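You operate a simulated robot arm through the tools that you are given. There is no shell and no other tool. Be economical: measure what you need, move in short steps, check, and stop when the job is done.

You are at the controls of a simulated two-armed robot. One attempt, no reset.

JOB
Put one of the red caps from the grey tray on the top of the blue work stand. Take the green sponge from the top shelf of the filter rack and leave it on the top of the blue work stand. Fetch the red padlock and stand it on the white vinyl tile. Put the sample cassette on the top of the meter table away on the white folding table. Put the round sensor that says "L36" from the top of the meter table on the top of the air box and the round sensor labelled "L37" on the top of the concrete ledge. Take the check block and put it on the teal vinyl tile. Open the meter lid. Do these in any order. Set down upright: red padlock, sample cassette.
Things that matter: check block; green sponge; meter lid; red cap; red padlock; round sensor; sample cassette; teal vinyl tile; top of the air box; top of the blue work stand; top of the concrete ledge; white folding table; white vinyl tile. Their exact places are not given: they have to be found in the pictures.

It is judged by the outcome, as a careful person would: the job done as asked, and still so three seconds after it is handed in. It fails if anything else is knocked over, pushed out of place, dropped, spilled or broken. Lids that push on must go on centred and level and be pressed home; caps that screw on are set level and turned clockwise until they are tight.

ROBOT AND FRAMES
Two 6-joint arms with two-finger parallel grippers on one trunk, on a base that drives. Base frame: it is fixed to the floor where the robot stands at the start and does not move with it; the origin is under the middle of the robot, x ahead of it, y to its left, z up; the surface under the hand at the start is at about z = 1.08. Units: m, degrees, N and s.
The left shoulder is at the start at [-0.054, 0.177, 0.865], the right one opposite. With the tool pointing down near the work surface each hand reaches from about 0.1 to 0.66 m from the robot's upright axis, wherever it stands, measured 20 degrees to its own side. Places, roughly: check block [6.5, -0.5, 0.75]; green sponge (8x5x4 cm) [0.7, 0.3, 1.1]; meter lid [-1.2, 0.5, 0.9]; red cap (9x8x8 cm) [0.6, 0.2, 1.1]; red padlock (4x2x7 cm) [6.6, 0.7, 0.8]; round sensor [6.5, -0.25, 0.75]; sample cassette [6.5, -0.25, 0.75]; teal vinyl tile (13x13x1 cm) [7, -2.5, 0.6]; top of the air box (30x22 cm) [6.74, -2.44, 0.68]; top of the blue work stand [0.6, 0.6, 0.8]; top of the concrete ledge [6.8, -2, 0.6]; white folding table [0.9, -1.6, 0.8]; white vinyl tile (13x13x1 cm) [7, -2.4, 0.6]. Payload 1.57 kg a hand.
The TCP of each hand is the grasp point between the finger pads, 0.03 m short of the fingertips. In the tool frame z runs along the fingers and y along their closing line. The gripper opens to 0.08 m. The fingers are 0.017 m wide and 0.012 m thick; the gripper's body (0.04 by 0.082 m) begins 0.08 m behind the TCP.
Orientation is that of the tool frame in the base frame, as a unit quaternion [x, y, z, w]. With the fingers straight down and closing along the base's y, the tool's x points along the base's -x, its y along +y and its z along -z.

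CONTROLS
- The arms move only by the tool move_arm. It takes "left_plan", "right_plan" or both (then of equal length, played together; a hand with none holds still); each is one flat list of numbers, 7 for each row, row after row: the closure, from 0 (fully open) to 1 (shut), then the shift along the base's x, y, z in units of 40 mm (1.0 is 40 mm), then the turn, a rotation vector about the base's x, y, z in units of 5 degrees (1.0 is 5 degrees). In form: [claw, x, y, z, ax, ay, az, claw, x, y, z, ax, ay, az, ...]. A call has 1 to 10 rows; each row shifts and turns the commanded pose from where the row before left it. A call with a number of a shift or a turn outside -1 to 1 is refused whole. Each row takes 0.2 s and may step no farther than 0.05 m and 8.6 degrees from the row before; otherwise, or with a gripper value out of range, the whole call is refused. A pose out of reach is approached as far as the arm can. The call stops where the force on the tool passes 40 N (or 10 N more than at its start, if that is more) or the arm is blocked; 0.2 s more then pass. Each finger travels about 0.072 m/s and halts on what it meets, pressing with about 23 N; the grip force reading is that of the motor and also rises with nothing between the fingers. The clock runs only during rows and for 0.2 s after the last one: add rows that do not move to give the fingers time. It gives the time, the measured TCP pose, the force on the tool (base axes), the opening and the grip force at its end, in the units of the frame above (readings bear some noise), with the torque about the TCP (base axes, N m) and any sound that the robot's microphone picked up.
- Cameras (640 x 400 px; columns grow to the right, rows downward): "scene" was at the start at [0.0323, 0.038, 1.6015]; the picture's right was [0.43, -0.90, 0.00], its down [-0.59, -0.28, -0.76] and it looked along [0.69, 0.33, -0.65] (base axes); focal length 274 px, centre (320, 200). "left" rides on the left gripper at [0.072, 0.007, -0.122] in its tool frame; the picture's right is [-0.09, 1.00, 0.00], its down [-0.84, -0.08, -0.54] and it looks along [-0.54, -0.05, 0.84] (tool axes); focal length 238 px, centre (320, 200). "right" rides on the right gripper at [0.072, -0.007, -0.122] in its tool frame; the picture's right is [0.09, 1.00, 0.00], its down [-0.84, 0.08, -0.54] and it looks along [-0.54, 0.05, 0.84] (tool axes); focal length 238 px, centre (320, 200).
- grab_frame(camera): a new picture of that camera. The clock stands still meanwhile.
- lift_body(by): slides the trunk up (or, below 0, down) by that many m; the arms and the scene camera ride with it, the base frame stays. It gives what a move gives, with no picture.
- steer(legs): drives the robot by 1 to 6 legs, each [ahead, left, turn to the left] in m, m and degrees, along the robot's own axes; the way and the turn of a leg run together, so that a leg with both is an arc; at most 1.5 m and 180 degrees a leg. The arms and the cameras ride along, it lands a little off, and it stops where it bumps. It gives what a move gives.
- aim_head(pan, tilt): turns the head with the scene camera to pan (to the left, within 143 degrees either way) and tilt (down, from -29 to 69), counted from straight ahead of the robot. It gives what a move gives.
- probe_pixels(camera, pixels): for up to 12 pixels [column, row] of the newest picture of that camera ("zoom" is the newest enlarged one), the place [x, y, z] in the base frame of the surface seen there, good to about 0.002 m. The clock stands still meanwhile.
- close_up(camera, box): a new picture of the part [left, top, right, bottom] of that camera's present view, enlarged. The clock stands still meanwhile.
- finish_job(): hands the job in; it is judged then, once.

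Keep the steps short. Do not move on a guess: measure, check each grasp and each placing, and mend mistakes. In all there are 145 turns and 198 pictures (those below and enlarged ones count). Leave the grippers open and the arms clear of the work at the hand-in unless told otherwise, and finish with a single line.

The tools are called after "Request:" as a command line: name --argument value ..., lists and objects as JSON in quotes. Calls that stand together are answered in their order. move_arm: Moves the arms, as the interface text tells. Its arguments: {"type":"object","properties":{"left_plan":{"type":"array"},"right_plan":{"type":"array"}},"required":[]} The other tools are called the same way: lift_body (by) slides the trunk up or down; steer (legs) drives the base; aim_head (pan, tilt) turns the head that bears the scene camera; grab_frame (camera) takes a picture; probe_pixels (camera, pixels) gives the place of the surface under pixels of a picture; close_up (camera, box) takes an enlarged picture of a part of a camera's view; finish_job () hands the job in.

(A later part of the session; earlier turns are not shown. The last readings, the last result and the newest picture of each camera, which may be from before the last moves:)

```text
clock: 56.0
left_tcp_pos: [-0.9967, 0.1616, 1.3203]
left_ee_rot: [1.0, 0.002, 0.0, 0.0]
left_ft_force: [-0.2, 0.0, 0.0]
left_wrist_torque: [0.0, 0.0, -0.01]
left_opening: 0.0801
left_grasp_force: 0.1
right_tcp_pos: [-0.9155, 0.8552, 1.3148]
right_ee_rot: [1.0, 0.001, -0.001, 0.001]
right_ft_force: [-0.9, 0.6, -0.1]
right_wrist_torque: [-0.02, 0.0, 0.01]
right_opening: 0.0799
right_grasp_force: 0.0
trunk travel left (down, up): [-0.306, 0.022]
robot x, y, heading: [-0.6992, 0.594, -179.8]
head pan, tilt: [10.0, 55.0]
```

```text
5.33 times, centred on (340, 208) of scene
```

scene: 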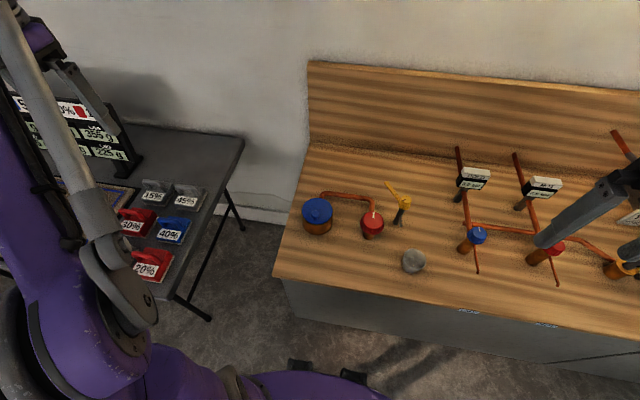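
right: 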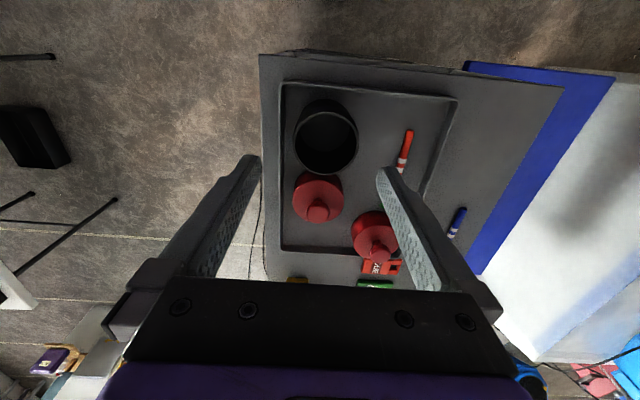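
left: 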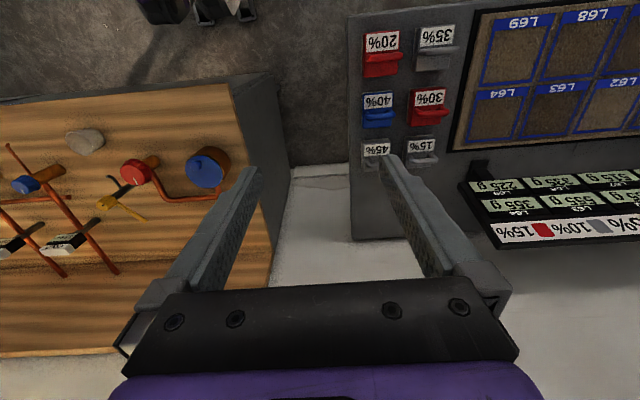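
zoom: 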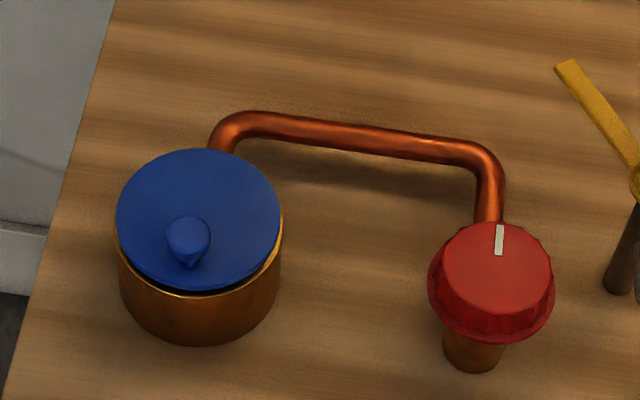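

The lid is a disc with a knob offset toward me, so it likely hinges at the back. Measure lid and knob.

Request:
probe_pixels --camera "zoom" --pixels '[[187, 232], [168, 238], [208, 238], [190, 262], [125, 210], [272, 215], [198, 155], [198, 283], [198, 195], [150, 250], [245, 250], [198, 300]]'

```text
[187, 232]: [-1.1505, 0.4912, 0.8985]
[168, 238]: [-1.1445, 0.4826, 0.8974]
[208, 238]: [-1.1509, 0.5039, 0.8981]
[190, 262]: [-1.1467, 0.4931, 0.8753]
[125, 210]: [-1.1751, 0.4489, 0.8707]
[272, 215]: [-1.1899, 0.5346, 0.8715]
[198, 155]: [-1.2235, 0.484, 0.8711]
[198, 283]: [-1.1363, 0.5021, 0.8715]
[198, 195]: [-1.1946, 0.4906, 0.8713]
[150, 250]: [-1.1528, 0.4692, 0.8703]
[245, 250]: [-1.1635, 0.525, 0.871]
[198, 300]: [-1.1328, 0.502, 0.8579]
```

Lid centre (-1.18,0.492), knob (-1.150,0.493), Ø≈2 cm, top 0.898; hinge likely at x≈-1.225. I move the left hand above the knob.

Request:
move_arm --left_plan '[0, -0.425, 0.92, -0.3, 0, 0, 0, 0, -0.425, 0.92, -0.3, 0, 0, 0, 0, -0.425, 0.92, -0.3, 0, 0, 0, 0, -0.425, 0.92, -0.3, 0, 0, 0, 0, -0.425, 0.92, -0.3, 0, 0, 0, 0, -0.425, 0.92, -0.3, 0, 0, 0, 0, -0.425, 0.92, -0.3, 0, 0, 0, 0, -0.425, 0.92, -0.3, 0, 0, 0, 0, -0.425, 0.92, -0.3, 0, 0, 0]'

Request:
move_arm --left_plan '[0, 0, 0, -0.9, 0, 0, 0, 0, 0, 0, -0.9, 0, 0, 0, 0, 0, 0, -0.9, 0, 0, 0, 0, 0, 0, -0.9, 0, 0, 0, 0, 0, 0, -0.9, 0, 0, 0]'

Request:
grab_frame --camera "left"

```text
clock: 58.0
left_tcp_pos: [-1.1516, 0.4956, 1.2109]
left_ee_rot: [1.0, 0.002, 0.0, 0.0]
left_ft_force: [0.7, 0.3, -0.3]
left_wrist_torque: [0.02, -0.01, -0.02]
left_opening: 0.08
left_grasp_force: 0.0
right_tcp_pos: [-0.9177, 0.8558, 1.3144]
right_ee_rot: [1.0, 0.002, 0.001, 0.002]
right_ft_force: [-0.2, -0.1, -1.0]
right_wrist_torque: [-0.02, 0.03, 0.0]
right_opening: 0.0798
right_grasp_force: 0.2
trunk travel left (down, up): [-0.306, 0.022]
robot x, y, heading: [-0.6969, 0.5929, -180.0]
head pan, tilt: [10.0, 55.0]
```

```text
clock: 59.2
left_tcp_pos: [-1.15, 0.4942, 1.031]
left_ee_rot: [1.0, 0.001, 0.0, 0.0]
left_ft_force: [0.2, -0.1, 0.5]
left_wrist_torque: [0.01, 0.0, 0.01]
left_opening: 0.0798
left_grasp_force: 0.0
right_tcp_pos: [-0.9153, 0.8554, 1.3149]
right_ee_rot: [1.0, 0.001, -0.001, 0.0]
right_ft_force: [0.2, 0.4, -0.6]
right_wrist_torque: [-0.01, 0.0, 0.0]
right_opening: 0.08
right_grasp_force: 0.1
trunk travel left (down, up): [-0.306, 0.022]
robot x, y, heading: [-0.6985, 0.5905, -180.0]
head pan, tilt: [10.0, 55.0]
```

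```text
167 pictures are left
```

left: 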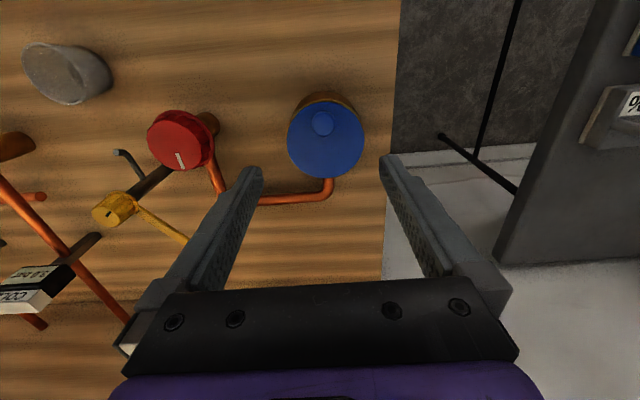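

Request:
close_up --camera "left" --box '[270, 80, 390, 190]'

Request:
probe_pixels --camera "left" --pixels '[[324, 122], [315, 122], [332, 122], [324, 112], [324, 133], [290, 138], [362, 138], [325, 100], [325, 177], [300, 200]]'

```text
3.64 times, centred on (330, 135) of left
```

zoom: 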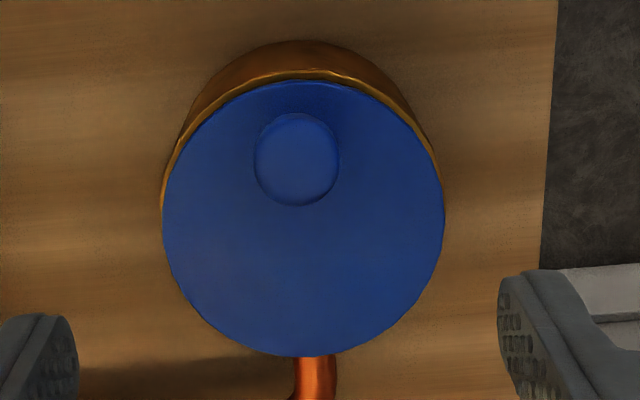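

```text
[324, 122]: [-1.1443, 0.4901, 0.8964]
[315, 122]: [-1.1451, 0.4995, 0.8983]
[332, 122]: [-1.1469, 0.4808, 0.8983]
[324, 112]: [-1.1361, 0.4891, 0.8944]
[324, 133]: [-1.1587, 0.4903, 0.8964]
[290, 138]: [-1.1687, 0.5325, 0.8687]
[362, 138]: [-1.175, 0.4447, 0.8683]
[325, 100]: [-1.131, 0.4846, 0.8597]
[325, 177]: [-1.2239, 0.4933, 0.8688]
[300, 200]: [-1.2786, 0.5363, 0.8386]
```

Knob centre (-1.147,0.491). Descend to TCP 0.908 and close.

Request:
move_arm --left_plan '[0.3, 0.07, -0.08, -0.9, 0, 0, 0, 0.5, 0, 0, -0.9, 0, 0, 0, 0.5, 0, 0, -0.9, 0, 0, 0, 0.5, 0, 0, -0.37, 0, 0, 0, 0.8, 0, 0, 0, 0, 0, 0, 1, 0, 0, 0, 0, 0, 0, 1, 0, 0, 0, 0, 0, 0, 1, 0, 0, 0, 0, 0, 0]'

Request:
grab_frame --camera "left"

```text
clock: 61.0
left_tcp_pos: [-1.1466, 0.4892, 0.9103]
left_ee_rot: [1.0, 0.001, 0.0, 0.0]
left_ft_force: [0.0, -1.8, -3.8]
left_wrist_torque: [-0.07, -0.24, -0.02]
left_opening: 0.025
left_grasp_force: 36.4
right_tcp_pos: [-0.9169, 0.8549, 1.3143]
right_ee_rot: [1.0, 0.001, 0.0, 0.0]
right_ft_force: [-0.3, -0.9, -0.7]
right_wrist_torque: [-0.03, 0.0, -0.01]
right_opening: 0.0797
right_grasp_force: 0.2
trunk travel left (down, up): [-0.306, 0.022]
robot x, y, heading: [-0.7007, 0.5921, -179.9]
head pan, tilt: [10.0, 55.0]
```

```text
165 pictures are left
```

left: 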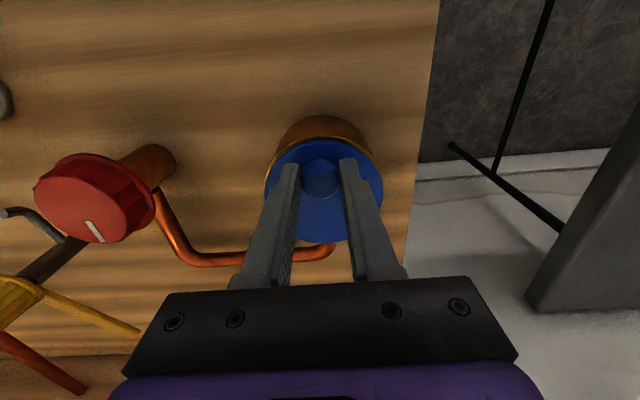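

Gripped the knob (25 mm). Pull it up on an arc about the rear hinge: first 30°.

Request:
move_arm --left_plan '[1, -0.1, 0, 0.26, 0, -0.75, 0, 1, -0.165, 0, 0.22, 0, -0.75, 0, 1, -0.19, 0, 0.2, 0, -0.75, 0, 1, -0.2, 0, 0.2, 0, -0.75, 0]'

Request:
grab_frame --camera "left"

Request:
close_up --camera "scene" --box '[240, 130, 440, 255]'

```text
clock: 62.0
left_tcp_pos: [-1.1733, 0.49, 0.9448]
left_ee_rot: [0.991, 0.001, 0.131, 0.0]
left_ft_force: [8.5, -5.5, -8.1]
left_wrist_torque: [-0.14, -1.13, -0.02]
left_opening: 0.0252
left_grasp_force: 36.7
right_tcp_pos: [-0.9152, 0.8554, 1.3152]
right_ee_rot: [1.0, 0.002, -0.001, 0.001]
right_ft_force: [0.4, -0.8, -0.1]
right_wrist_torque: [0.0, -0.02, 0.0]
right_opening: 0.0801
right_grasp_force: 0.1
trunk travel left (down, up): [-0.306, 0.022]
robot x, y, heading: [-0.6988, 0.5896, -179.7]
head pan, tilt: [10.0, 55.0]
```

```text
164 pictures are left
```

left: 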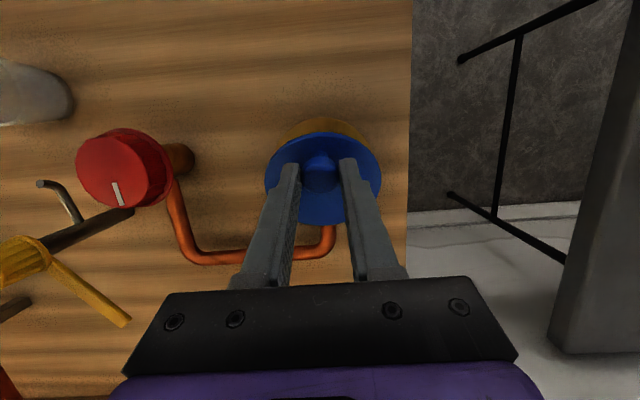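

```text
3.20 times, centred on (340, 192) of scene
```

zoom: 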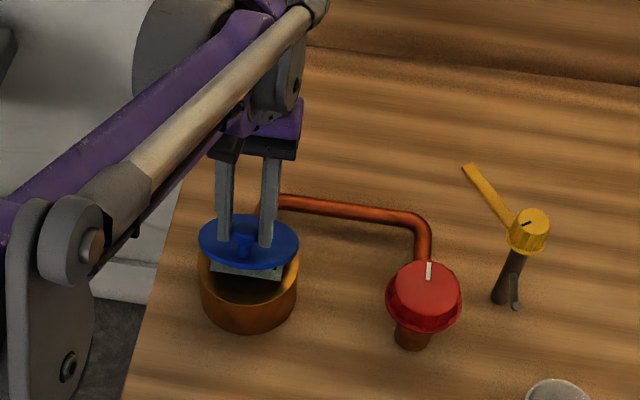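

The lid is lifting around a rear hinge. Continue the next 30°.

Request:
move_arm --left_plan '[1, -0.241, 0, 0.146, 0, -0.75, 0, 1, -0.241, 0, 0.146, 0, -0.75, 0, 1, -0.2725, 0, 0.084, 0, -0.75, 0, 1, -0.2725, 0, 0.084, 0, -0.75, 0]'

Request:
grab_frame --camera "left"

Request:
close_up --camera "scene" --box '[240, 130, 440, 255]'

```text
clock: 63.0
left_tcp_pos: [-1.213, 0.49, 0.9639]
left_ee_rot: [0.966, 0.001, 0.258, 0.0]
left_ft_force: [12.6, -3.4, 2.4]
left_wrist_torque: [-0.07, -1.2, -0.1]
left_opening: 0.0253
left_grasp_force: 37.2
right_tcp_pos: [-0.9151, 0.8544, 1.3136]
right_ee_rot: [1.0, 0.001, 0.0, 0.001]
right_ft_force: [0.3, -0.2, 0.0]
right_wrist_torque: [0.02, 0.02, 0.04]
right_opening: 0.08
right_grasp_force: 0.0
trunk travel left (down, up): [-0.306, 0.022]
robot x, y, heading: [-0.7002, 0.5918, -179.7]
head pan, tilt: [10.0, 55.0]
```

```text
162 pictures are left
```

left: 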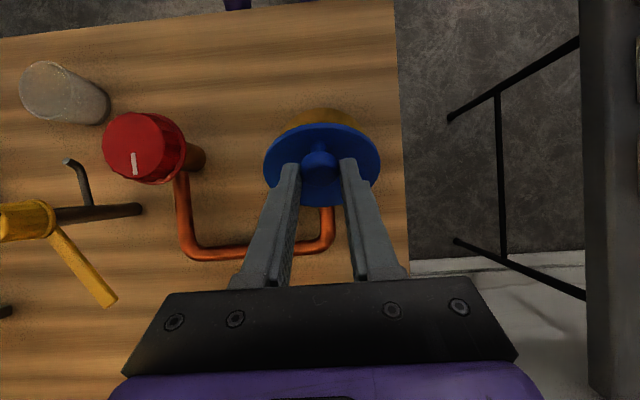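

```text
3.20 times, centred on (340, 192) of scene
```

zoom: 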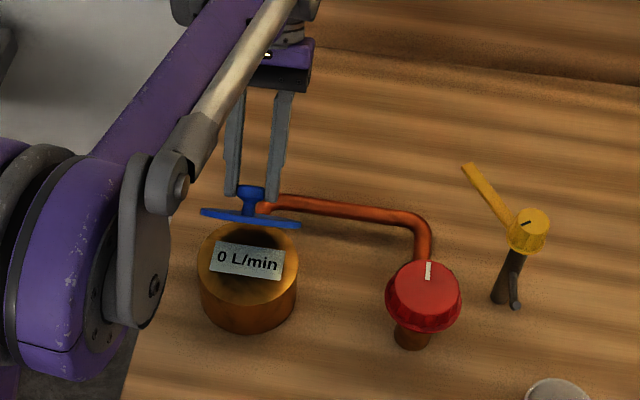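

Lid ~60° open, dial "0 L/min" shows. Continue past vertical.

Request:
move_arm --left_plan '[1, -0.278, 0, 0.02, 0, -0.6, 0, 1, -0.278, 0, 0.02, 0, -0.6, 0, 1, -0.278, 0, -0.049, 0, -0.6, 0, 1, -0.278, 0, -0.049, 0, -0.6, 0, 1, -0.36, 0, -0.15, 0, -0.6, 0]'

Request:
close_up --camera "scene" --box '[240, 130, 440, 255]'

```text
clock: 64.2
left_tcp_pos: [-1.2713, 0.5051, 0.9545]
left_ee_rot: [0.964, 0.001, 0.266, -0.013]
left_ft_force: [-3.6, 1.2, -12.4]
left_wrist_torque: [-0.05, -0.33, -0.06]
left_opening: 0.0003
left_grasp_force: 21.7
left hand out of reach, approached as far as the arm can: row 2, 3, 4, 5
right_tcp_pos: [-0.9159, 0.8581, 1.314]
right_ee_rot: [1.0, 0.001, -0.001, 0.002]
right_ft_force: [0.3, 0.6, 0.6]
right_wrist_torque: [-0.04, 0.0, -0.03]
right_opening: 0.08
right_grasp_force: 0.1
trunk travel left (down, up): [-0.306, 0.022]
robot x, y, heading: [-0.698, 0.5914, -180.1]
head pan, tilt: [10.0, 55.0]
stopped in row 5 (left hand): the force on the tool passed its limit at 54 N (the readings are from after the stop); the commanded pose is now the measured one
```

```text
3.20 times, centred on (340, 192) of scene
```

zoom: 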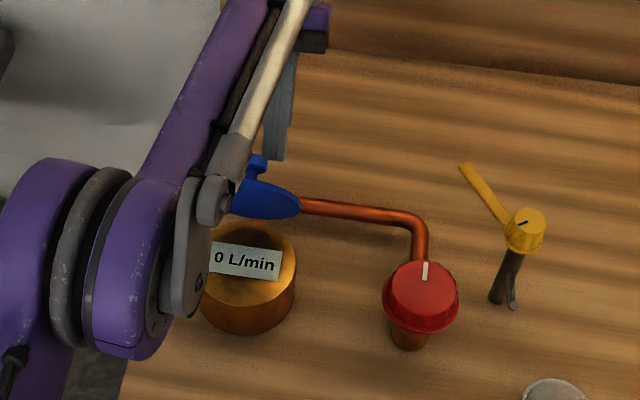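

The grip slipped off the knob. Check the lid from the left camera before moving.

Request:
grab_frame --camera "left"

Request:
grab_frame --camera "right"

Request:
grab_frame --camera "scene"

```text
159 pictures are left
```

left: 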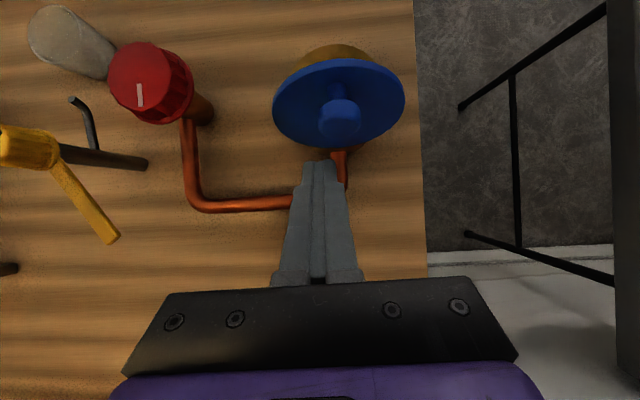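

```text
158 pictures are left
```

right: 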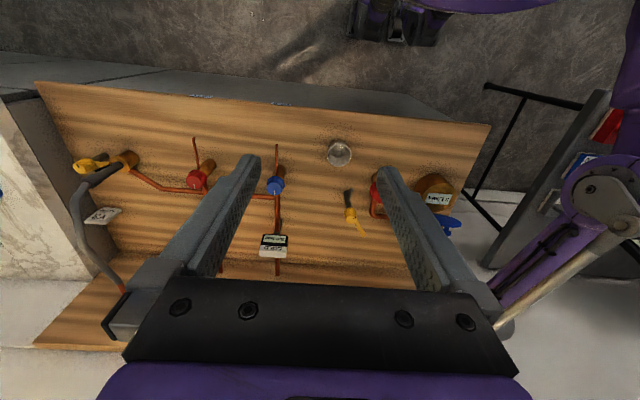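

```text
157 pictures are left
```

scene: 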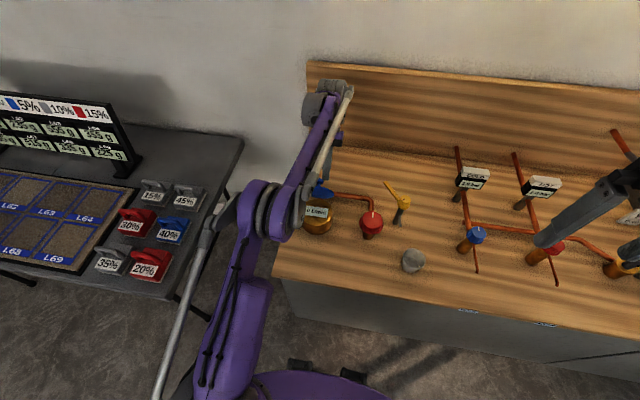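

The lid stays up by itself at roughly 75–80°. I measure its angle and the knob's place relative to my fingers.

Request:
probe_pixels --camera "left" --pixels '[[338, 118], [338, 62], [300, 90], [380, 90], [325, 145], [310, 140], [318, 165]]'

Request:
probe_pixels --camera "right" --pixels '[[445, 222], [448, 230], [455, 222], [440, 190]]'

```text
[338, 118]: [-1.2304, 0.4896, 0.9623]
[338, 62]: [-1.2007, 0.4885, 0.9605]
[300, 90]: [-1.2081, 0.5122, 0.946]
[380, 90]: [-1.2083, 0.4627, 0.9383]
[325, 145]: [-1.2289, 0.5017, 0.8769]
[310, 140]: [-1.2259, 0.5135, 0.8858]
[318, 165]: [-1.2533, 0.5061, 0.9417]
```

```text
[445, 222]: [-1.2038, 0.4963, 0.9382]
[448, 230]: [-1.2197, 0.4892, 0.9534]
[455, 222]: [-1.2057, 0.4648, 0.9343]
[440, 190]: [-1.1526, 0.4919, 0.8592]
```

Lid at about 74°; friction holds it. I go up and over to the front to push it further open with closed fingers.

Request:
move_arm --left_plan '[1, -0.05, 0, 0.6, 0, 0, 0, 1, 0, 0, 0.9, 0, 0, 0, 1, 0, 0, 0.9, 0, 0, 0, 1, 0, 0, 0.3, 0, 0, 0, 1, 0.57, -0.06, 0, 0, 1, 0, 1, 0.57, -0.06, 0, 0, 1, 0, 1, 0.57, -0.06, 0, 0, 1, 0, 1, 0.57, -0.06, 0, 0, 1, 0, 1, 0.57, -0.06, 0, 0, 1, 0, 1, 0.57, -0.06, 0, 0, 1, 0]'

Request:
grab_frame --camera "left"

Request:
close_up --camera "scene" --box '[240, 130, 440, 255]'

```text
clock: 64.6
left_tcp_pos: [-1.2717, 0.5021, 0.9609]
left_ee_rot: [0.965, 0.002, 0.263, -0.015]
left_ft_force: [-2.8, 0.0, -12.6]
left_wrist_torque: [0.13, -0.19, -0.02]
left_opening: 0.0001
left_grasp_force: 21.4
right_tcp_pos: [-0.9159, 0.854, 1.3131]
right_ee_rot: [1.0, 0.001, -0.001, 0.001]
right_ft_force: [0.2, 0.4, 1.1]
right_wrist_torque: [-0.03, 0.01, 0.0]
right_opening: 0.0798
right_grasp_force: 0.2
trunk travel left (down, up): [-0.306, 0.022]
robot x, y, heading: [-0.7008, 0.5917, -180.0]
head pan, tilt: [10.0, 55.0]
stopped in row 1 (left hand): the force on the tool passed its limit at 55 N (the readings are from after the stop); the commanded pose is now the measured one
```

```text
156 pictures are left
```

left: 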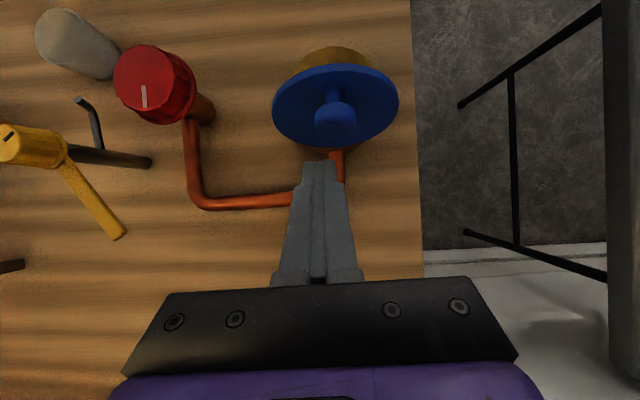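

```text
3.20 times, centred on (340, 192) of scene
```

zoom: 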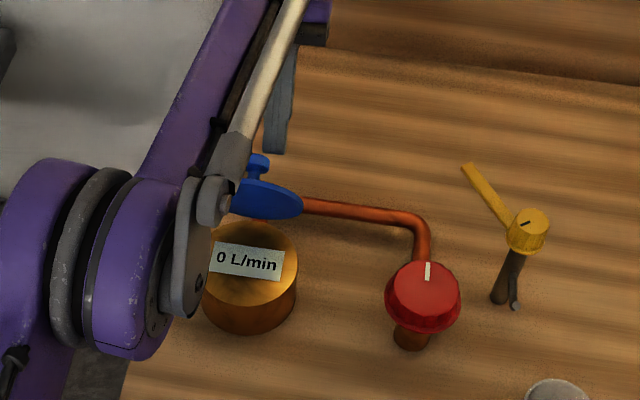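

Blocked upward — perhaps the wall cabinet above. Look up at the arm.

Request:
aim_head --pan 15 --tilt 15

Request:
grab_frame --camera "scene"

```text
clock: 65.6
left_tcp_pos: [-1.2723, 0.5018, 0.9622]
left_ee_rot: [0.965, 0.002, 0.263, -0.014]
left_ft_force: [-2.1, 2.9, -20.8]
left_wrist_torque: [-0.09, -0.2, 0.01]
left_opening: 0.0
left_grasp_force: 21.8
right_tcp_pos: [-0.9163, 0.8545, 1.3146]
right_ee_rot: [1.0, 0.001, -0.001, 0.001]
right_ft_force: [0.5, 0.1, -0.5]
right_wrist_torque: [0.0, 0.0, 0.01]
right_opening: 0.0801
right_grasp_force: 0.0
trunk travel left (down, up): [-0.306, 0.022]
robot x, y, heading: [-0.7022, 0.591, -180.1]
head pan, tilt: [15.0, 15.0]
```

```text
154 pictures are left
```

scene: 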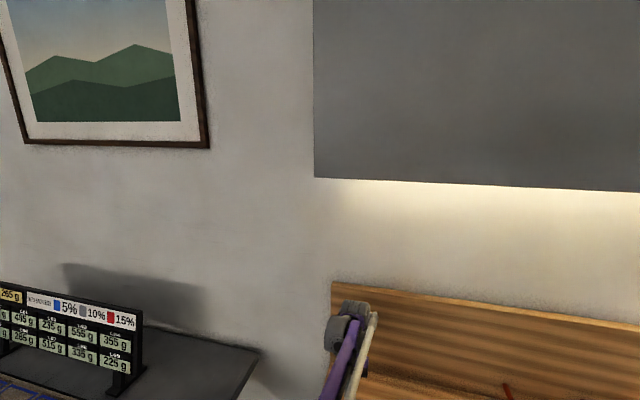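

Cabinet is far above. Re-aim and measure what's near the fingers and the forearm.

Request:
aim_head --pan 12 --tilt 50

Request:
close_up --camera "scene" --box '[230, 50, 430, 250]'

Request:
close_up --camera "left" --box '[260, 50, 420, 220]'

Request:
close_up --camera "right" --box '[400, 150, 560, 260]'

```text
clock: 66.6
left_tcp_pos: [-1.2726, 0.502, 0.9617]
left_ee_rot: [0.965, 0.001, 0.263, -0.015]
left_ft_force: [-2.4, 1.3, -21.8]
left_wrist_torque: [0.07, -0.17, -0.03]
left_opening: 0.0001
left_grasp_force: 21.7
right_tcp_pos: [-0.9149, 0.856, 1.3139]
right_ee_rot: [1.0, 0.002, -0.001, 0.001]
right_ft_force: [-0.5, 0.7, -0.6]
right_wrist_torque: [0.01, -0.01, 0.01]
right_opening: 0.08
right_grasp_force: 0.1
trunk travel left (down, up): [-0.306, 0.022]
robot x, y, heading: [-0.6996, 0.5923, -179.8]
head pan, tilt: [12.0, 50.0]
```

```text
2.00 times, centred on (330, 150) of scene
```

zoom: 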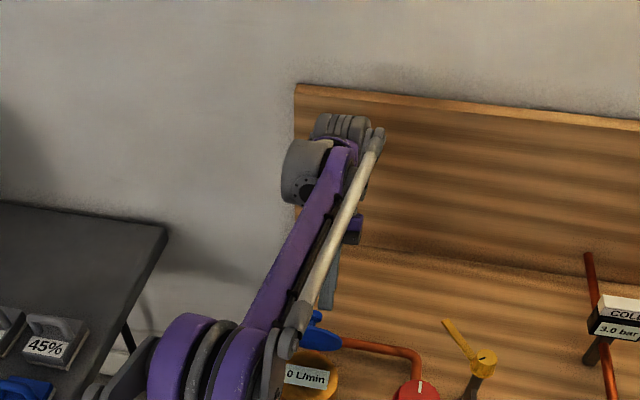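

```text
2.35 times, centred on (340, 135) of left
```

zoom: 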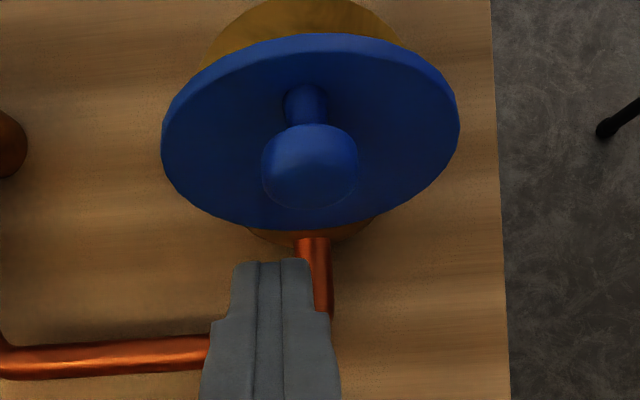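

```text
3.64 times, centred on (480, 205) of right
```

zoom: 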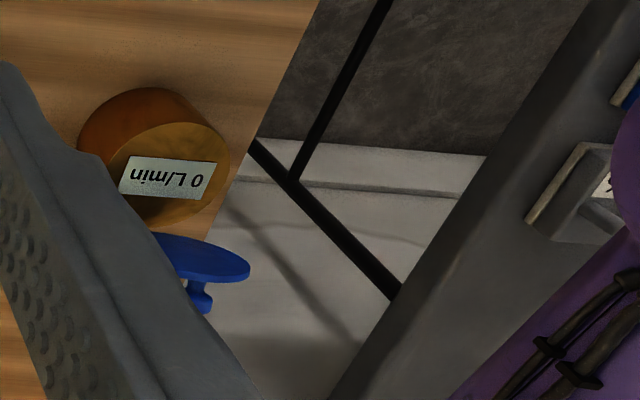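

The fingers look free of the knob; perhaps the wrist touches the wooden backsplash. Measure.

Request:
grab_frame --camera "scene"

Request:
probe_pixels --camera "scene" --pixels '[[394, 112], [393, 122], [382, 136], [400, 110], [420, 115], [440, 140], [378, 110], [420, 178], [420, 95], [376, 200], [405, 165]]'

```text
150 pictures are left
```

scene: 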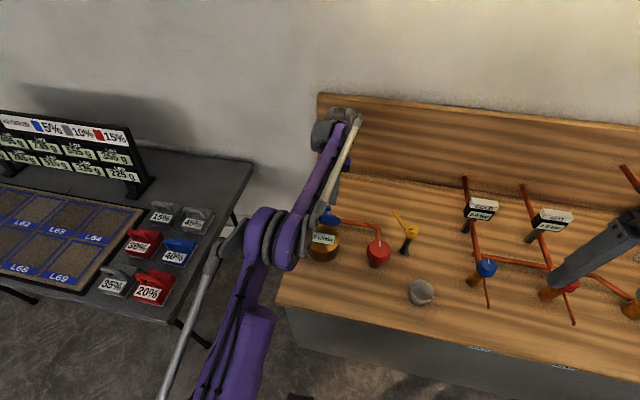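

```text
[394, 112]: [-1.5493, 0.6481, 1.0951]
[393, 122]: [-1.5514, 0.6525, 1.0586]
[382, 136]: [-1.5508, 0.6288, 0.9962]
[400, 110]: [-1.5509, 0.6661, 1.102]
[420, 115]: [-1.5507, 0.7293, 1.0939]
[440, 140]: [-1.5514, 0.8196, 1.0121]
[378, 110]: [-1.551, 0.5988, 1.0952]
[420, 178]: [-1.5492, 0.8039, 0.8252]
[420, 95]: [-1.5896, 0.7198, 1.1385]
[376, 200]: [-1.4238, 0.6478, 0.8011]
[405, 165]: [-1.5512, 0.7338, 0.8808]
```

Request:
probe_pixels --camera "scene" --pixels '[[322, 135], [335, 116], [352, 118], [345, 130], [330, 170], [300, 200], [345, 165], [270, 225], [327, 218], [333, 160], [312, 200], [308, 215]]'

```text
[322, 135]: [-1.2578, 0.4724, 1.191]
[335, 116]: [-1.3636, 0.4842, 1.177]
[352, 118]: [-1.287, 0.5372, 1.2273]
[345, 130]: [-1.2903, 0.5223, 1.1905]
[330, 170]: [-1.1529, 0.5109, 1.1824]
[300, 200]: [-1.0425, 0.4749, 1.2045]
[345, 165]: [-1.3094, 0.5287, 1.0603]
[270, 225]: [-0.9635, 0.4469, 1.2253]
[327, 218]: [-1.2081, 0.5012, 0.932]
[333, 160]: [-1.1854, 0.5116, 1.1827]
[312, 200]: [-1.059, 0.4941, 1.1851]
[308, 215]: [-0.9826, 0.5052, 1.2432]
```

Wrist and fingers aren't touching anything outside; the folded wrist likely binds the hand against its own forearm. I turn the hand back toward vertical in small steps.

Request:
move_arm --left_plan '[1, 0, 0, 0, 0, 0.6, 0, 1, 0, 0, 0, 0, 0.8, 0, 1, 0, 0, 0, 0, 1, 0]'

Request:
grab_frame --camera "left"

```text
clock: 67.4
left_tcp_pos: [-1.2725, 0.5012, 0.963]
left_ee_rot: [0.987, 0.0, 0.16, -0.014]
left_ft_force: [0.4, 0.1, 0.4]
left_wrist_torque: [0.03, 0.05, -0.03]
left_opening: 0.0
left_grasp_force: 21.7
right_tcp_pos: [-0.9144, 0.8548, 1.3157]
right_ee_rot: [1.0, 0.0, 0.0, 0.002]
right_ft_force: [-0.1, 0.2, -0.2]
right_wrist_torque: [0.0, 0.01, 0.0]
right_opening: 0.0799
right_grasp_force: 0.0
trunk travel left (down, up): [-0.306, 0.022]
robot x, y, heading: [-0.6985, 0.5924, -180.1]
head pan, tilt: [12.0, 50.0]
```

```text
149 pictures are left
```

left: 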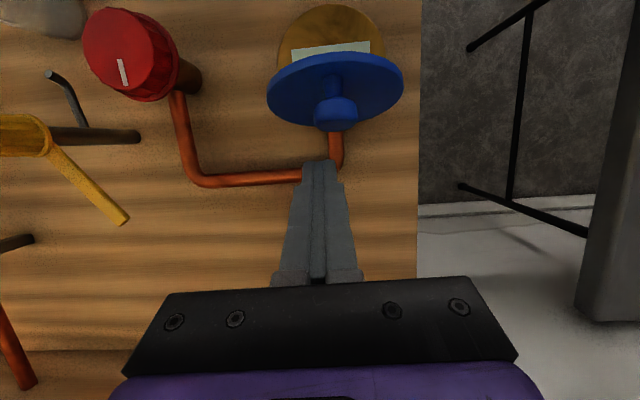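

Bind released. Up 0.11 m, then over to the front side, fingers vertical.

Request:
move_arm --left_plan '[1, 0, 0, 0.8, 0, 0.6, 0, 1, 0, 0, 1, 0, 1, 0, 1, 0, 0, 1, 0, 1, 0, 1, 0.6, -0.05, 0, 0, 1, 0, 1, 0.9, -0.05, 0, 0, 0, 0, 1, 0.9, -0.05, 0, 0, 0, 0, 1, 0.9, -0.05, 0, 0, 0, 0]'

Request:
grab_frame --camera "left"

```text
clock: 69.0
left_tcp_pos: [-1.1386, 0.4941, 1.0751]
left_ee_rot: [1.0, -0.003, 0.004, -0.013]
left_ft_force: [0.4, -0.4, -0.2]
left_wrist_torque: [0.01, 0.06, 0.03]
left_opening: 0.0
left_grasp_force: 21.2
right_tcp_pos: [-0.9143, 0.8557, 1.3151]
right_ee_rot: [1.0, 0.001, -0.001, 0.001]
right_ft_force: [-0.1, -0.2, 0.5]
right_wrist_torque: [0.02, 0.01, 0.01]
right_opening: 0.0799
right_grasp_force: 0.1
trunk travel left (down, up): [-0.306, 0.022]
robot x, y, heading: [-0.7023, 0.5886, -180.0]
head pan, tilt: [12.0, 50.0]
```

```text
148 pictures are left
```

left: 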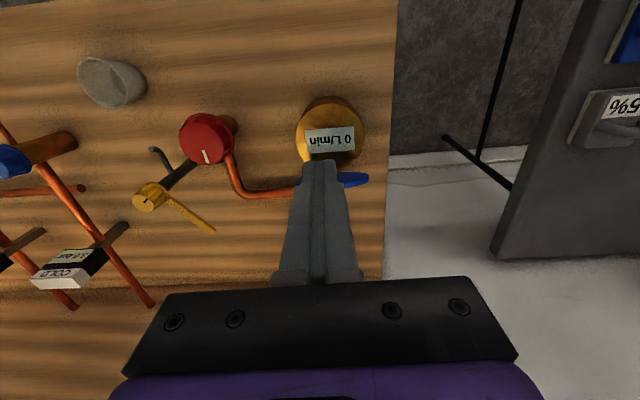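

Lower to fingertip height 0.935 in front of the lid, then push gently backward.

Request:
move_arm --left_plan '[1, 0, 0, -0.9, 0, 0, 0, 1, 0, 0, -0.95, 0, 0, 0, 1, 0, 0, -0.9, 0, 0, 0, 1, -0.5, 0, 0, 0, 0, 0, 1, -0.5, 0, 0, 0, 0, 0, 1, -0.4, 0, 0, 0, 0, 0, 1, -0.3, 0, 0, 0, 0, 0]'

Request:
grab_frame --camera "left"

```text
clock: 70.6
left_tcp_pos: [-1.2096, 0.4939, 0.9635]
left_ee_rot: [1.0, -0.002, 0.005, -0.014]
left_ft_force: [-1.0, 0.8, 0.4]
left_wrist_torque: [0.02, -0.01, -0.01]
left_opening: 0.0
left_grasp_force: 21.2
right_tcp_pos: [-0.9159, 0.8554, 1.3145]
right_ee_rot: [1.0, 0.001, -0.001, 0.0]
right_ft_force: [-1.5, 0.2, 0.3]
right_wrist_torque: [-0.03, 0.0, 0.0]
right_opening: 0.0797
right_grasp_force: 0.0
trunk travel left (down, up): [-0.306, 0.022]
robot x, y, heading: [-0.7001, 0.5928, -180.1]
head pan, tilt: [12.0, 50.0]
```

```text
147 pictures are left
```

left: 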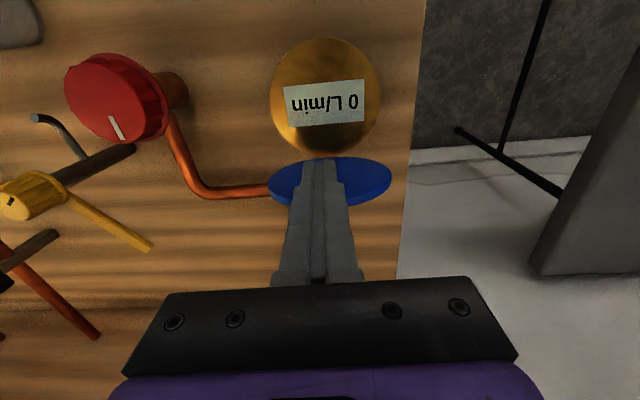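

No resistance yet; push 35 mm more in small steps.

Request:
move_arm --left_plan '[1, -0.25, 0, 0, 0, 0, 0, 1, -0.25, 0, 0, 0, 0, 0, 1, -0.25, 0, 0, 0, 0, 0, 1, -0.15, 0, 0, 0, 0, 0]'

Request:
grab_frame --camera "left"

Request:
probe_pixels --camera "left" --pixels '[[375, 178], [375, 195], [285, 195], [350, 165]]'

```text
clock: 71.6
left_tcp_pos: [-1.2441, 0.4954, 0.9648]
left_ee_rot: [1.0, -0.003, 0.006, -0.013]
left_ft_force: [0.2, 0.6, -0.3]
left_wrist_torque: [0.0, 0.01, -0.03]
left_opening: 0.0
left_grasp_force: 21.1
right_tcp_pos: [-0.9162, 0.8554, 1.3139]
right_ee_rot: [1.0, 0.002, -0.001, 0.0]
right_ft_force: [0.3, -0.2, 0.0]
right_wrist_torque: [0.01, -0.04, 0.01]
right_opening: 0.0799
right_grasp_force: 0.2
trunk travel left (down, up): [-0.306, 0.022]
robot x, y, heading: [-0.6968, 0.5925, -179.9]
head pan, tilt: [12.0, 50.0]
```

```text
146 pictures are left
```

left: 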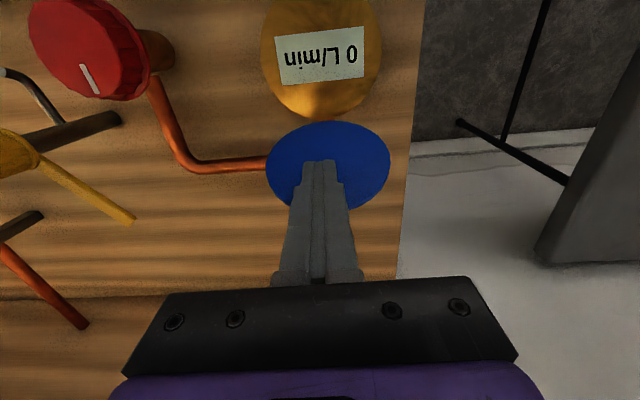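

```text
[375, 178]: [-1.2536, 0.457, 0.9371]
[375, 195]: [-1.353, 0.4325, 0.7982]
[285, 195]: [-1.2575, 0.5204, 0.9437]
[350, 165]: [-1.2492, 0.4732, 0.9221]
```

Lid is now ~113° open. Retreat forward (+x), then up, opening the gripper.

Request:
move_arm --left_plan '[1, 0.8, 0, 0, 0, 0, 0, 1, 0.5, 0, 0.9, 0, 0, 0, 0.5, 0, 0, 0.9, 0, 0, 0, 0, 0, 0, 1, 0, 0, 0, 0, 0.5, 0, 1, 0, 0, 0, 0, 0.5, 0, 1, 0, 0, 0, 0, 0.5, 0, 1, 0, 0, 0, 0, 0.5, 0, 1, 0, 0, 0, 0, 0.6, -0.5, 1, 0, 0, 0, 0, 0.6, -0.5, 0.8, 0, 0, 0]'

Request:
grab_frame --camera "left"

Request:
grab_frame --camera "scene"

```text
refused: row 9 steps farther than a row can; nothing moved
```

```text
145 pictures are left
```

left: 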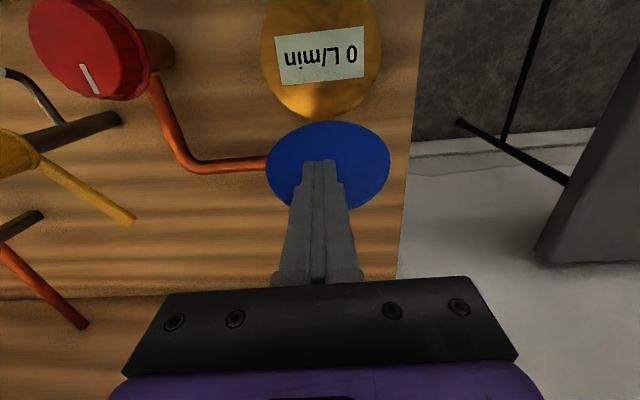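

```text
144 pictures are left
```

scene: 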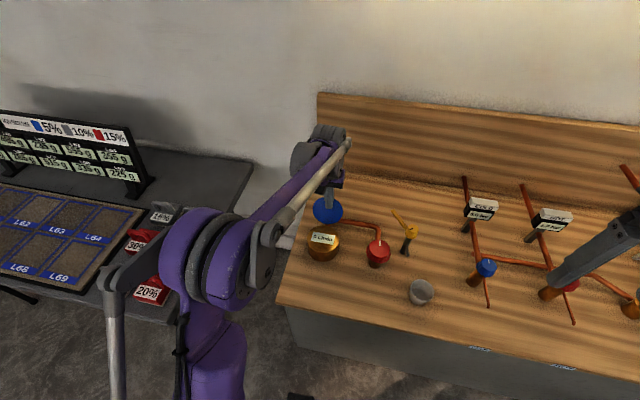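

One diagonal step too long; shortened.

Request:
move_arm --left_plan '[1, 0.8, 0, 0, 0, 0, 0, 1, 0.5, 0, 0.9, 0, 0, 0, 0.5, 0, 0, 0.9, 0, 0, 0, 0, 0, 0, 1, 0, 0, 0, 0, 0.5, 0, 1, 0, 0, 0, 0, 0.5, 0, 1, 0, 0, 0, 0, 0.5, 0, 1, 0, 0, 0, 0, 0.5, 0, 1, 0, 0, 0, 0, 0.5, -0.5, 0.9, 0, 0, 0, 0, 0.5, -0.5, 0.8, 0, 0, 0]'

Request:
grab_frame --camera "scene"

```text
clock: 73.8
left_tcp_pos: [-1.0711, 0.4527, 1.3058]
left_ee_rot: [1.0, -0.002, 0.006, -0.014]
left_ft_force: [-0.1, -1.1, -0.3]
left_wrist_torque: [0.02, 0.01, 0.03]
left_opening: 0.0801
left_grasp_force: 0.1
right_tcp_pos: [-0.9159, 0.8553, 1.3151]
right_ee_rot: [1.0, 0.001, 0.0, 0.001]
right_ft_force: [-0.3, -0.5, -0.5]
right_wrist_torque: [0.03, 0.05, 0.02]
right_opening: 0.0799
right_grasp_force: 0.1
trunk travel left (down, up): [-0.306, 0.022]
robot x, y, heading: [-0.6956, 0.5929, -180.0]
head pan, tilt: [12.0, 50.0]
```

```text
143 pictures are left
```

scene: 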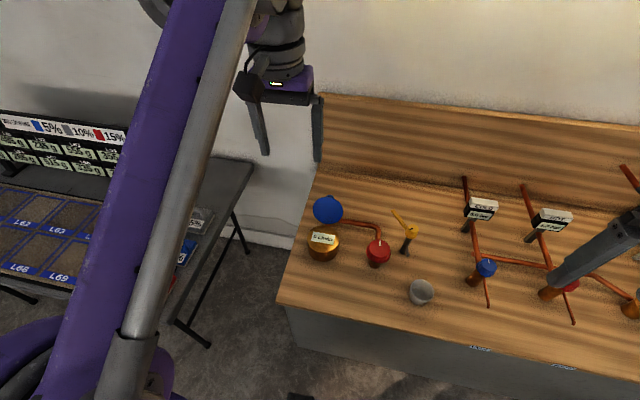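

Lid stays open. Now to the far side. I back up 0.42 m, turn left to face -y, go 1.15 m, turn left to face +x.

Request:
steer --legs '[[-0.45, 0, 0], [0, 0, 90], [1.15, 0, 0], [0, 0, 90]]'

Request:
aim_head --pan 0 --tilt 25

Request:
grab_frame --camera "scene"

```text
clock: 89.6
left_tcp_pos: [0.1208, -0.4085, 1.3041]
left_ee_rot: [0.003, 1.0, -0.014, -0.005]
left_ft_force: [-1.3, 0.9, -0.3]
left_wrist_torque: [0.02, 0.0, 0.0]
left_opening: 0.0801
left_grasp_force: 0.2
right_tcp_pos: [-0.0365, -0.8099, 1.3139]
right_ee_rot: [0.0, 1.0, 0.001, 0.001]
right_ft_force: [0.4, 0.5, 0.4]
right_wrist_torque: [0.0, 0.0, 0.0]
right_opening: 0.0799
right_grasp_force: 0.1
trunk travel left (down, up): [-0.306, 0.022]
robot x, y, heading: [-0.2485, -0.5435, -0.0]
head pan, tilt: [12.0, 50.0]
```

```text
clock: 90.5
left_tcp_pos: [0.1197, -0.4088, 1.3058]
left_ee_rot: [0.004, 1.0, -0.015, -0.005]
left_ft_force: [-0.3, -0.4, -0.2]
left_wrist_torque: [-0.02, -0.01, 0.02]
left_opening: 0.0801
left_grasp_force: 0.1
right_tcp_pos: [-0.0365, -0.811, 1.3145]
right_ee_rot: [-0.001, 1.0, 0.001, 0.0]
right_ft_force: [-0.1, 1.0, 0.2]
right_wrist_torque: [0.03, 0.01, 0.04]
right_opening: 0.0799
right_grasp_force: 0.1
trunk travel left (down, up): [-0.306, 0.022]
robot x, y, heading: [-0.2526, -0.5507, -0.1]
head pan, tilt: [0.0, 25.0]
```

```text
142 pictures are left
```

scene: 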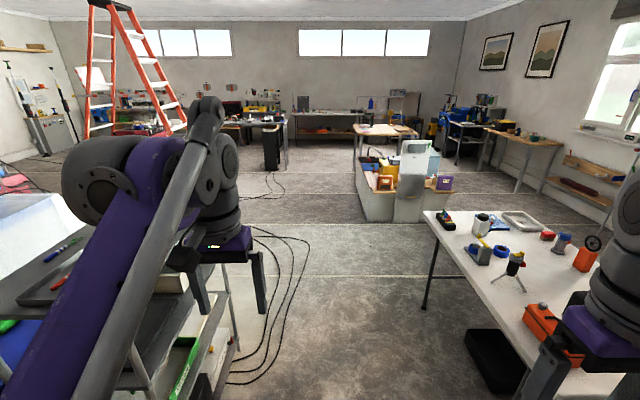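

I see the white folding table on the right and the path ahead. Measuring both.

Request:
probe_pixels --camera "scene" --pixels '[[426, 212], [500, 300], [520, 250], [480, 350], [367, 220], [450, 220], [360, 160], [422, 305], [273, 170], [290, 150], [355, 165], [235, 350]]'

Request:
close_up --camera "scene" --box '[220, 80, 480, 230]'

```text
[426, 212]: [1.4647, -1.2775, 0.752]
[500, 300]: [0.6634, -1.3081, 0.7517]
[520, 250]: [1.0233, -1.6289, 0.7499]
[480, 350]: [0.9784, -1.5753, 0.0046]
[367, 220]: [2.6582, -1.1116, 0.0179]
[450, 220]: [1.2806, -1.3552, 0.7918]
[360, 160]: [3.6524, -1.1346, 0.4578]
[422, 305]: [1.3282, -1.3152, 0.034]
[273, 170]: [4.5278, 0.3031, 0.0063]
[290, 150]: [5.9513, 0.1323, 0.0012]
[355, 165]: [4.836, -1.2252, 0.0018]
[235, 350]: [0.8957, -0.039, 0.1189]
```

```text
2.46 times, centred on (350, 155) of scene
```

zoom: 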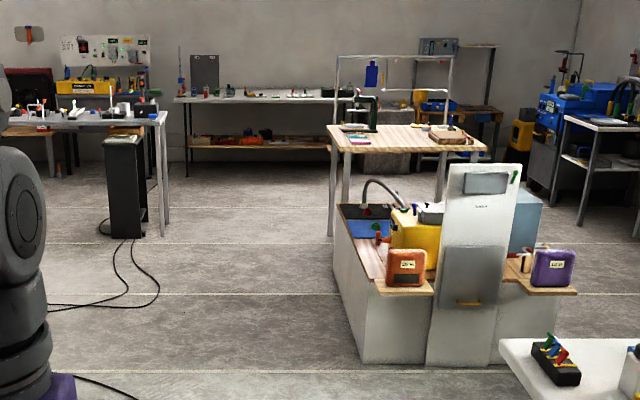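

The corridor at y≈-0.5 is clear. Drive ahead 4.5 m.

Request:
steer --legs '[[1.5, 0.05, 0], [1.5, 0.05, 0], [1.5, 0, 0]]'

Request:
aim_head --pan 0 --tilt 25

Request:
grab_frame --camera "scene"

```text
refused: leg 1 is longer than a leg can be; nothing moved
```

```text
clock: 91.1
left_tcp_pos: [0.1202, -0.4087, 1.3061]
left_ee_rot: [0.003, 1.0, -0.014, -0.005]
left_ft_force: [0.5, 0.3, 0.0]
left_wrist_torque: [0.0, -0.02, -0.02]
left_opening: 0.0801
left_grasp_force: 0.0
right_tcp_pos: [-0.0372, -0.8091, 1.3146]
right_ee_rot: [-0.001, 1.0, 0.001, 0.0]
right_ft_force: [0.3, 0.3, 1.2]
right_wrist_torque: [-0.01, 0.02, 0.01]
right_opening: 0.0803
right_grasp_force: 0.1
trunk travel left (down, up): [-0.306, 0.022]
robot x, y, heading: [-0.2517, -0.5448, 0.0]
head pan, tilt: [0.0, 25.0]
```

```text
140 pictures are left
```

scene: 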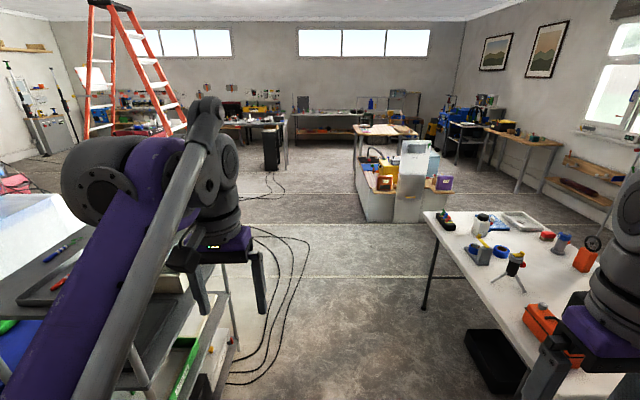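

Request:
steer --legs '[[1.5, 0, 0], [1.5, 0, 0], [1.45, 0.1, 0]]'

Request:
grab_frame --camera "scene"

```text
clock: 112.4
left_tcp_pos: [4.5793, -0.323, 1.305]
left_ee_rot: [0.006, 1.0, -0.014, -0.005]
left_ft_force: [0.5, 0.7, -1.5]
left_wrist_torque: [-0.02, -0.01, 0.03]
left_opening: 0.0801
left_grasp_force: 0.2
right_tcp_pos: [4.4211, -0.724, 1.3143]
right_ee_rot: [0.003, 1.0, 0.001, 0.001]
right_ft_force: [0.3, 0.3, 0.3]
right_wrist_torque: [0.0, 0.0, -0.04]
right_opening: 0.0799
right_grasp_force: 0.0
trunk travel left (down, up): [-0.306, 0.022]
robot x, y, heading: [4.2088, -0.455, -0.4]
head pan, tilt: [0.0, 25.0]
```

```text
139 pictures are left
```

scene: 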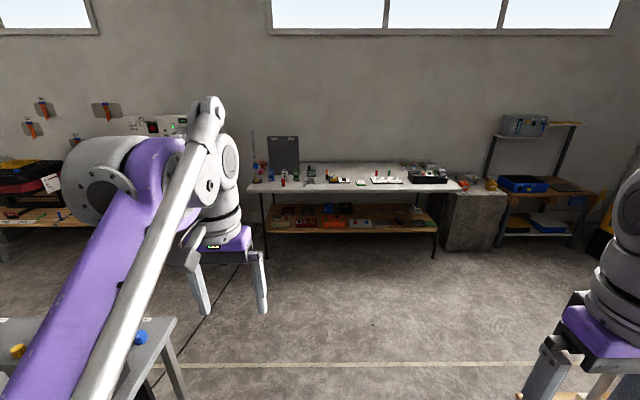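

Request:
probe_pixels --camera "scene" --pixels '[[262, 192], [455, 190], [350, 190], [480, 194], [478, 250], [540, 180], [540, 190], [434, 258], [165, 330], [520, 186], [185, 395]]'

Request:
close_up --camera "scene" --box '[240, 120, 440, 245]'

Request:
close_up --camera "scene" --box '[400, 100, 600, 245]'

```text
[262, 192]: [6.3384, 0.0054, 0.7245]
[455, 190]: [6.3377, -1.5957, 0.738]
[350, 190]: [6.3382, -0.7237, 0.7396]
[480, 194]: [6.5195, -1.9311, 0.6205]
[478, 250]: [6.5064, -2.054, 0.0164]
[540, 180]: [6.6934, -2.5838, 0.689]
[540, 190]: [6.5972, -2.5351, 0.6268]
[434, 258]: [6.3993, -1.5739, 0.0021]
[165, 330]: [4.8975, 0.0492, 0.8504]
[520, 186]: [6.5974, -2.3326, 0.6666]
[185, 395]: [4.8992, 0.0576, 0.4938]
```

```text
3.20 times, centred on (340, 182) of scene
```

zoom: 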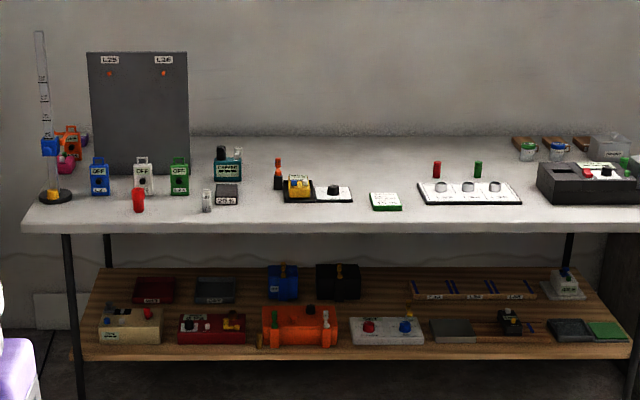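

```text
2.76 times, centred on (500, 172) of scene
```

zoom: 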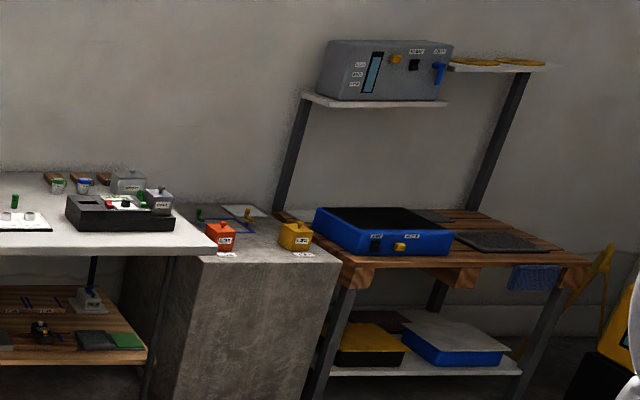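

Meter table front at x≈6.34, top z≈0.745. Drive ahead to x≈5.8.

Request:
steer --legs '[[1.45, 0, 0.4], [0.15, 0.1, 0]]'

Request:
aim_head --pan 0 --tilt 40

Request:
grab_frame --camera "scene"

```text
clock: 120.8
left_tcp_pos: [6.1848, -0.2456, 1.3044]
left_ee_rot: [0.01, 1.0, -0.014, -0.005]
left_ft_force: [0.9, -0.3, -0.3]
left_wrist_torque: [0.0, 0.02, -0.03]
left_opening: 0.08
left_grasp_force: 0.1
right_tcp_pos: [6.0213, -0.6449, 1.3149]
right_ee_rot: [0.006, 1.0, 0.001, 0.0]
right_ft_force: [-0.9, -0.3, 0.1]
right_wrist_torque: [0.0, 0.01, 0.0]
right_opening: 0.0801
right_grasp_force: 0.0
trunk travel left (down, up): [-0.306, 0.022]
robot x, y, heading: [5.8129, -0.3776, -0.8]
head pan, tilt: [0.0, 25.0]
```

```text
clock: 121.5
left_tcp_pos: [6.185, -0.2436, 1.3047]
left_ee_rot: [0.01, 1.0, -0.014, -0.005]
left_ft_force: [-0.2, -0.2, -0.8]
left_wrist_torque: [-0.01, -0.03, 0.01]
left_opening: 0.0797
left_grasp_force: 0.1
right_tcp_pos: [6.0225, -0.6442, 1.3154]
right_ee_rot: [0.008, 1.0, 0.001, 0.0]
right_ft_force: [0.3, 0.3, 0.3]
right_wrist_torque: [0.0, 0.02, 0.0]
right_opening: 0.0798
right_grasp_force: 0.2
trunk travel left (down, up): [-0.306, 0.022]
robot x, y, heading: [5.807, -0.3776, -1.1]
head pan, tilt: [0.0, 40.0]
```

```text
136 pictures are left
```

scene: 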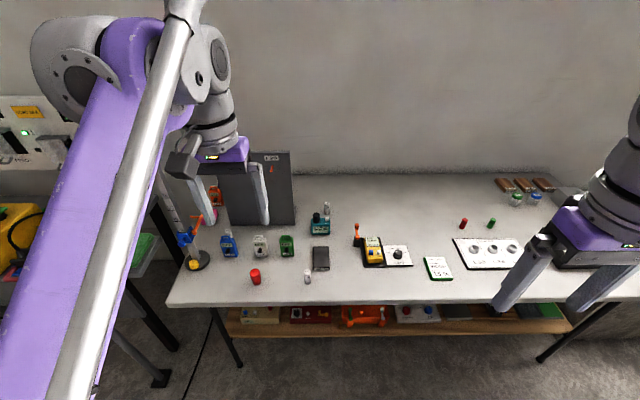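

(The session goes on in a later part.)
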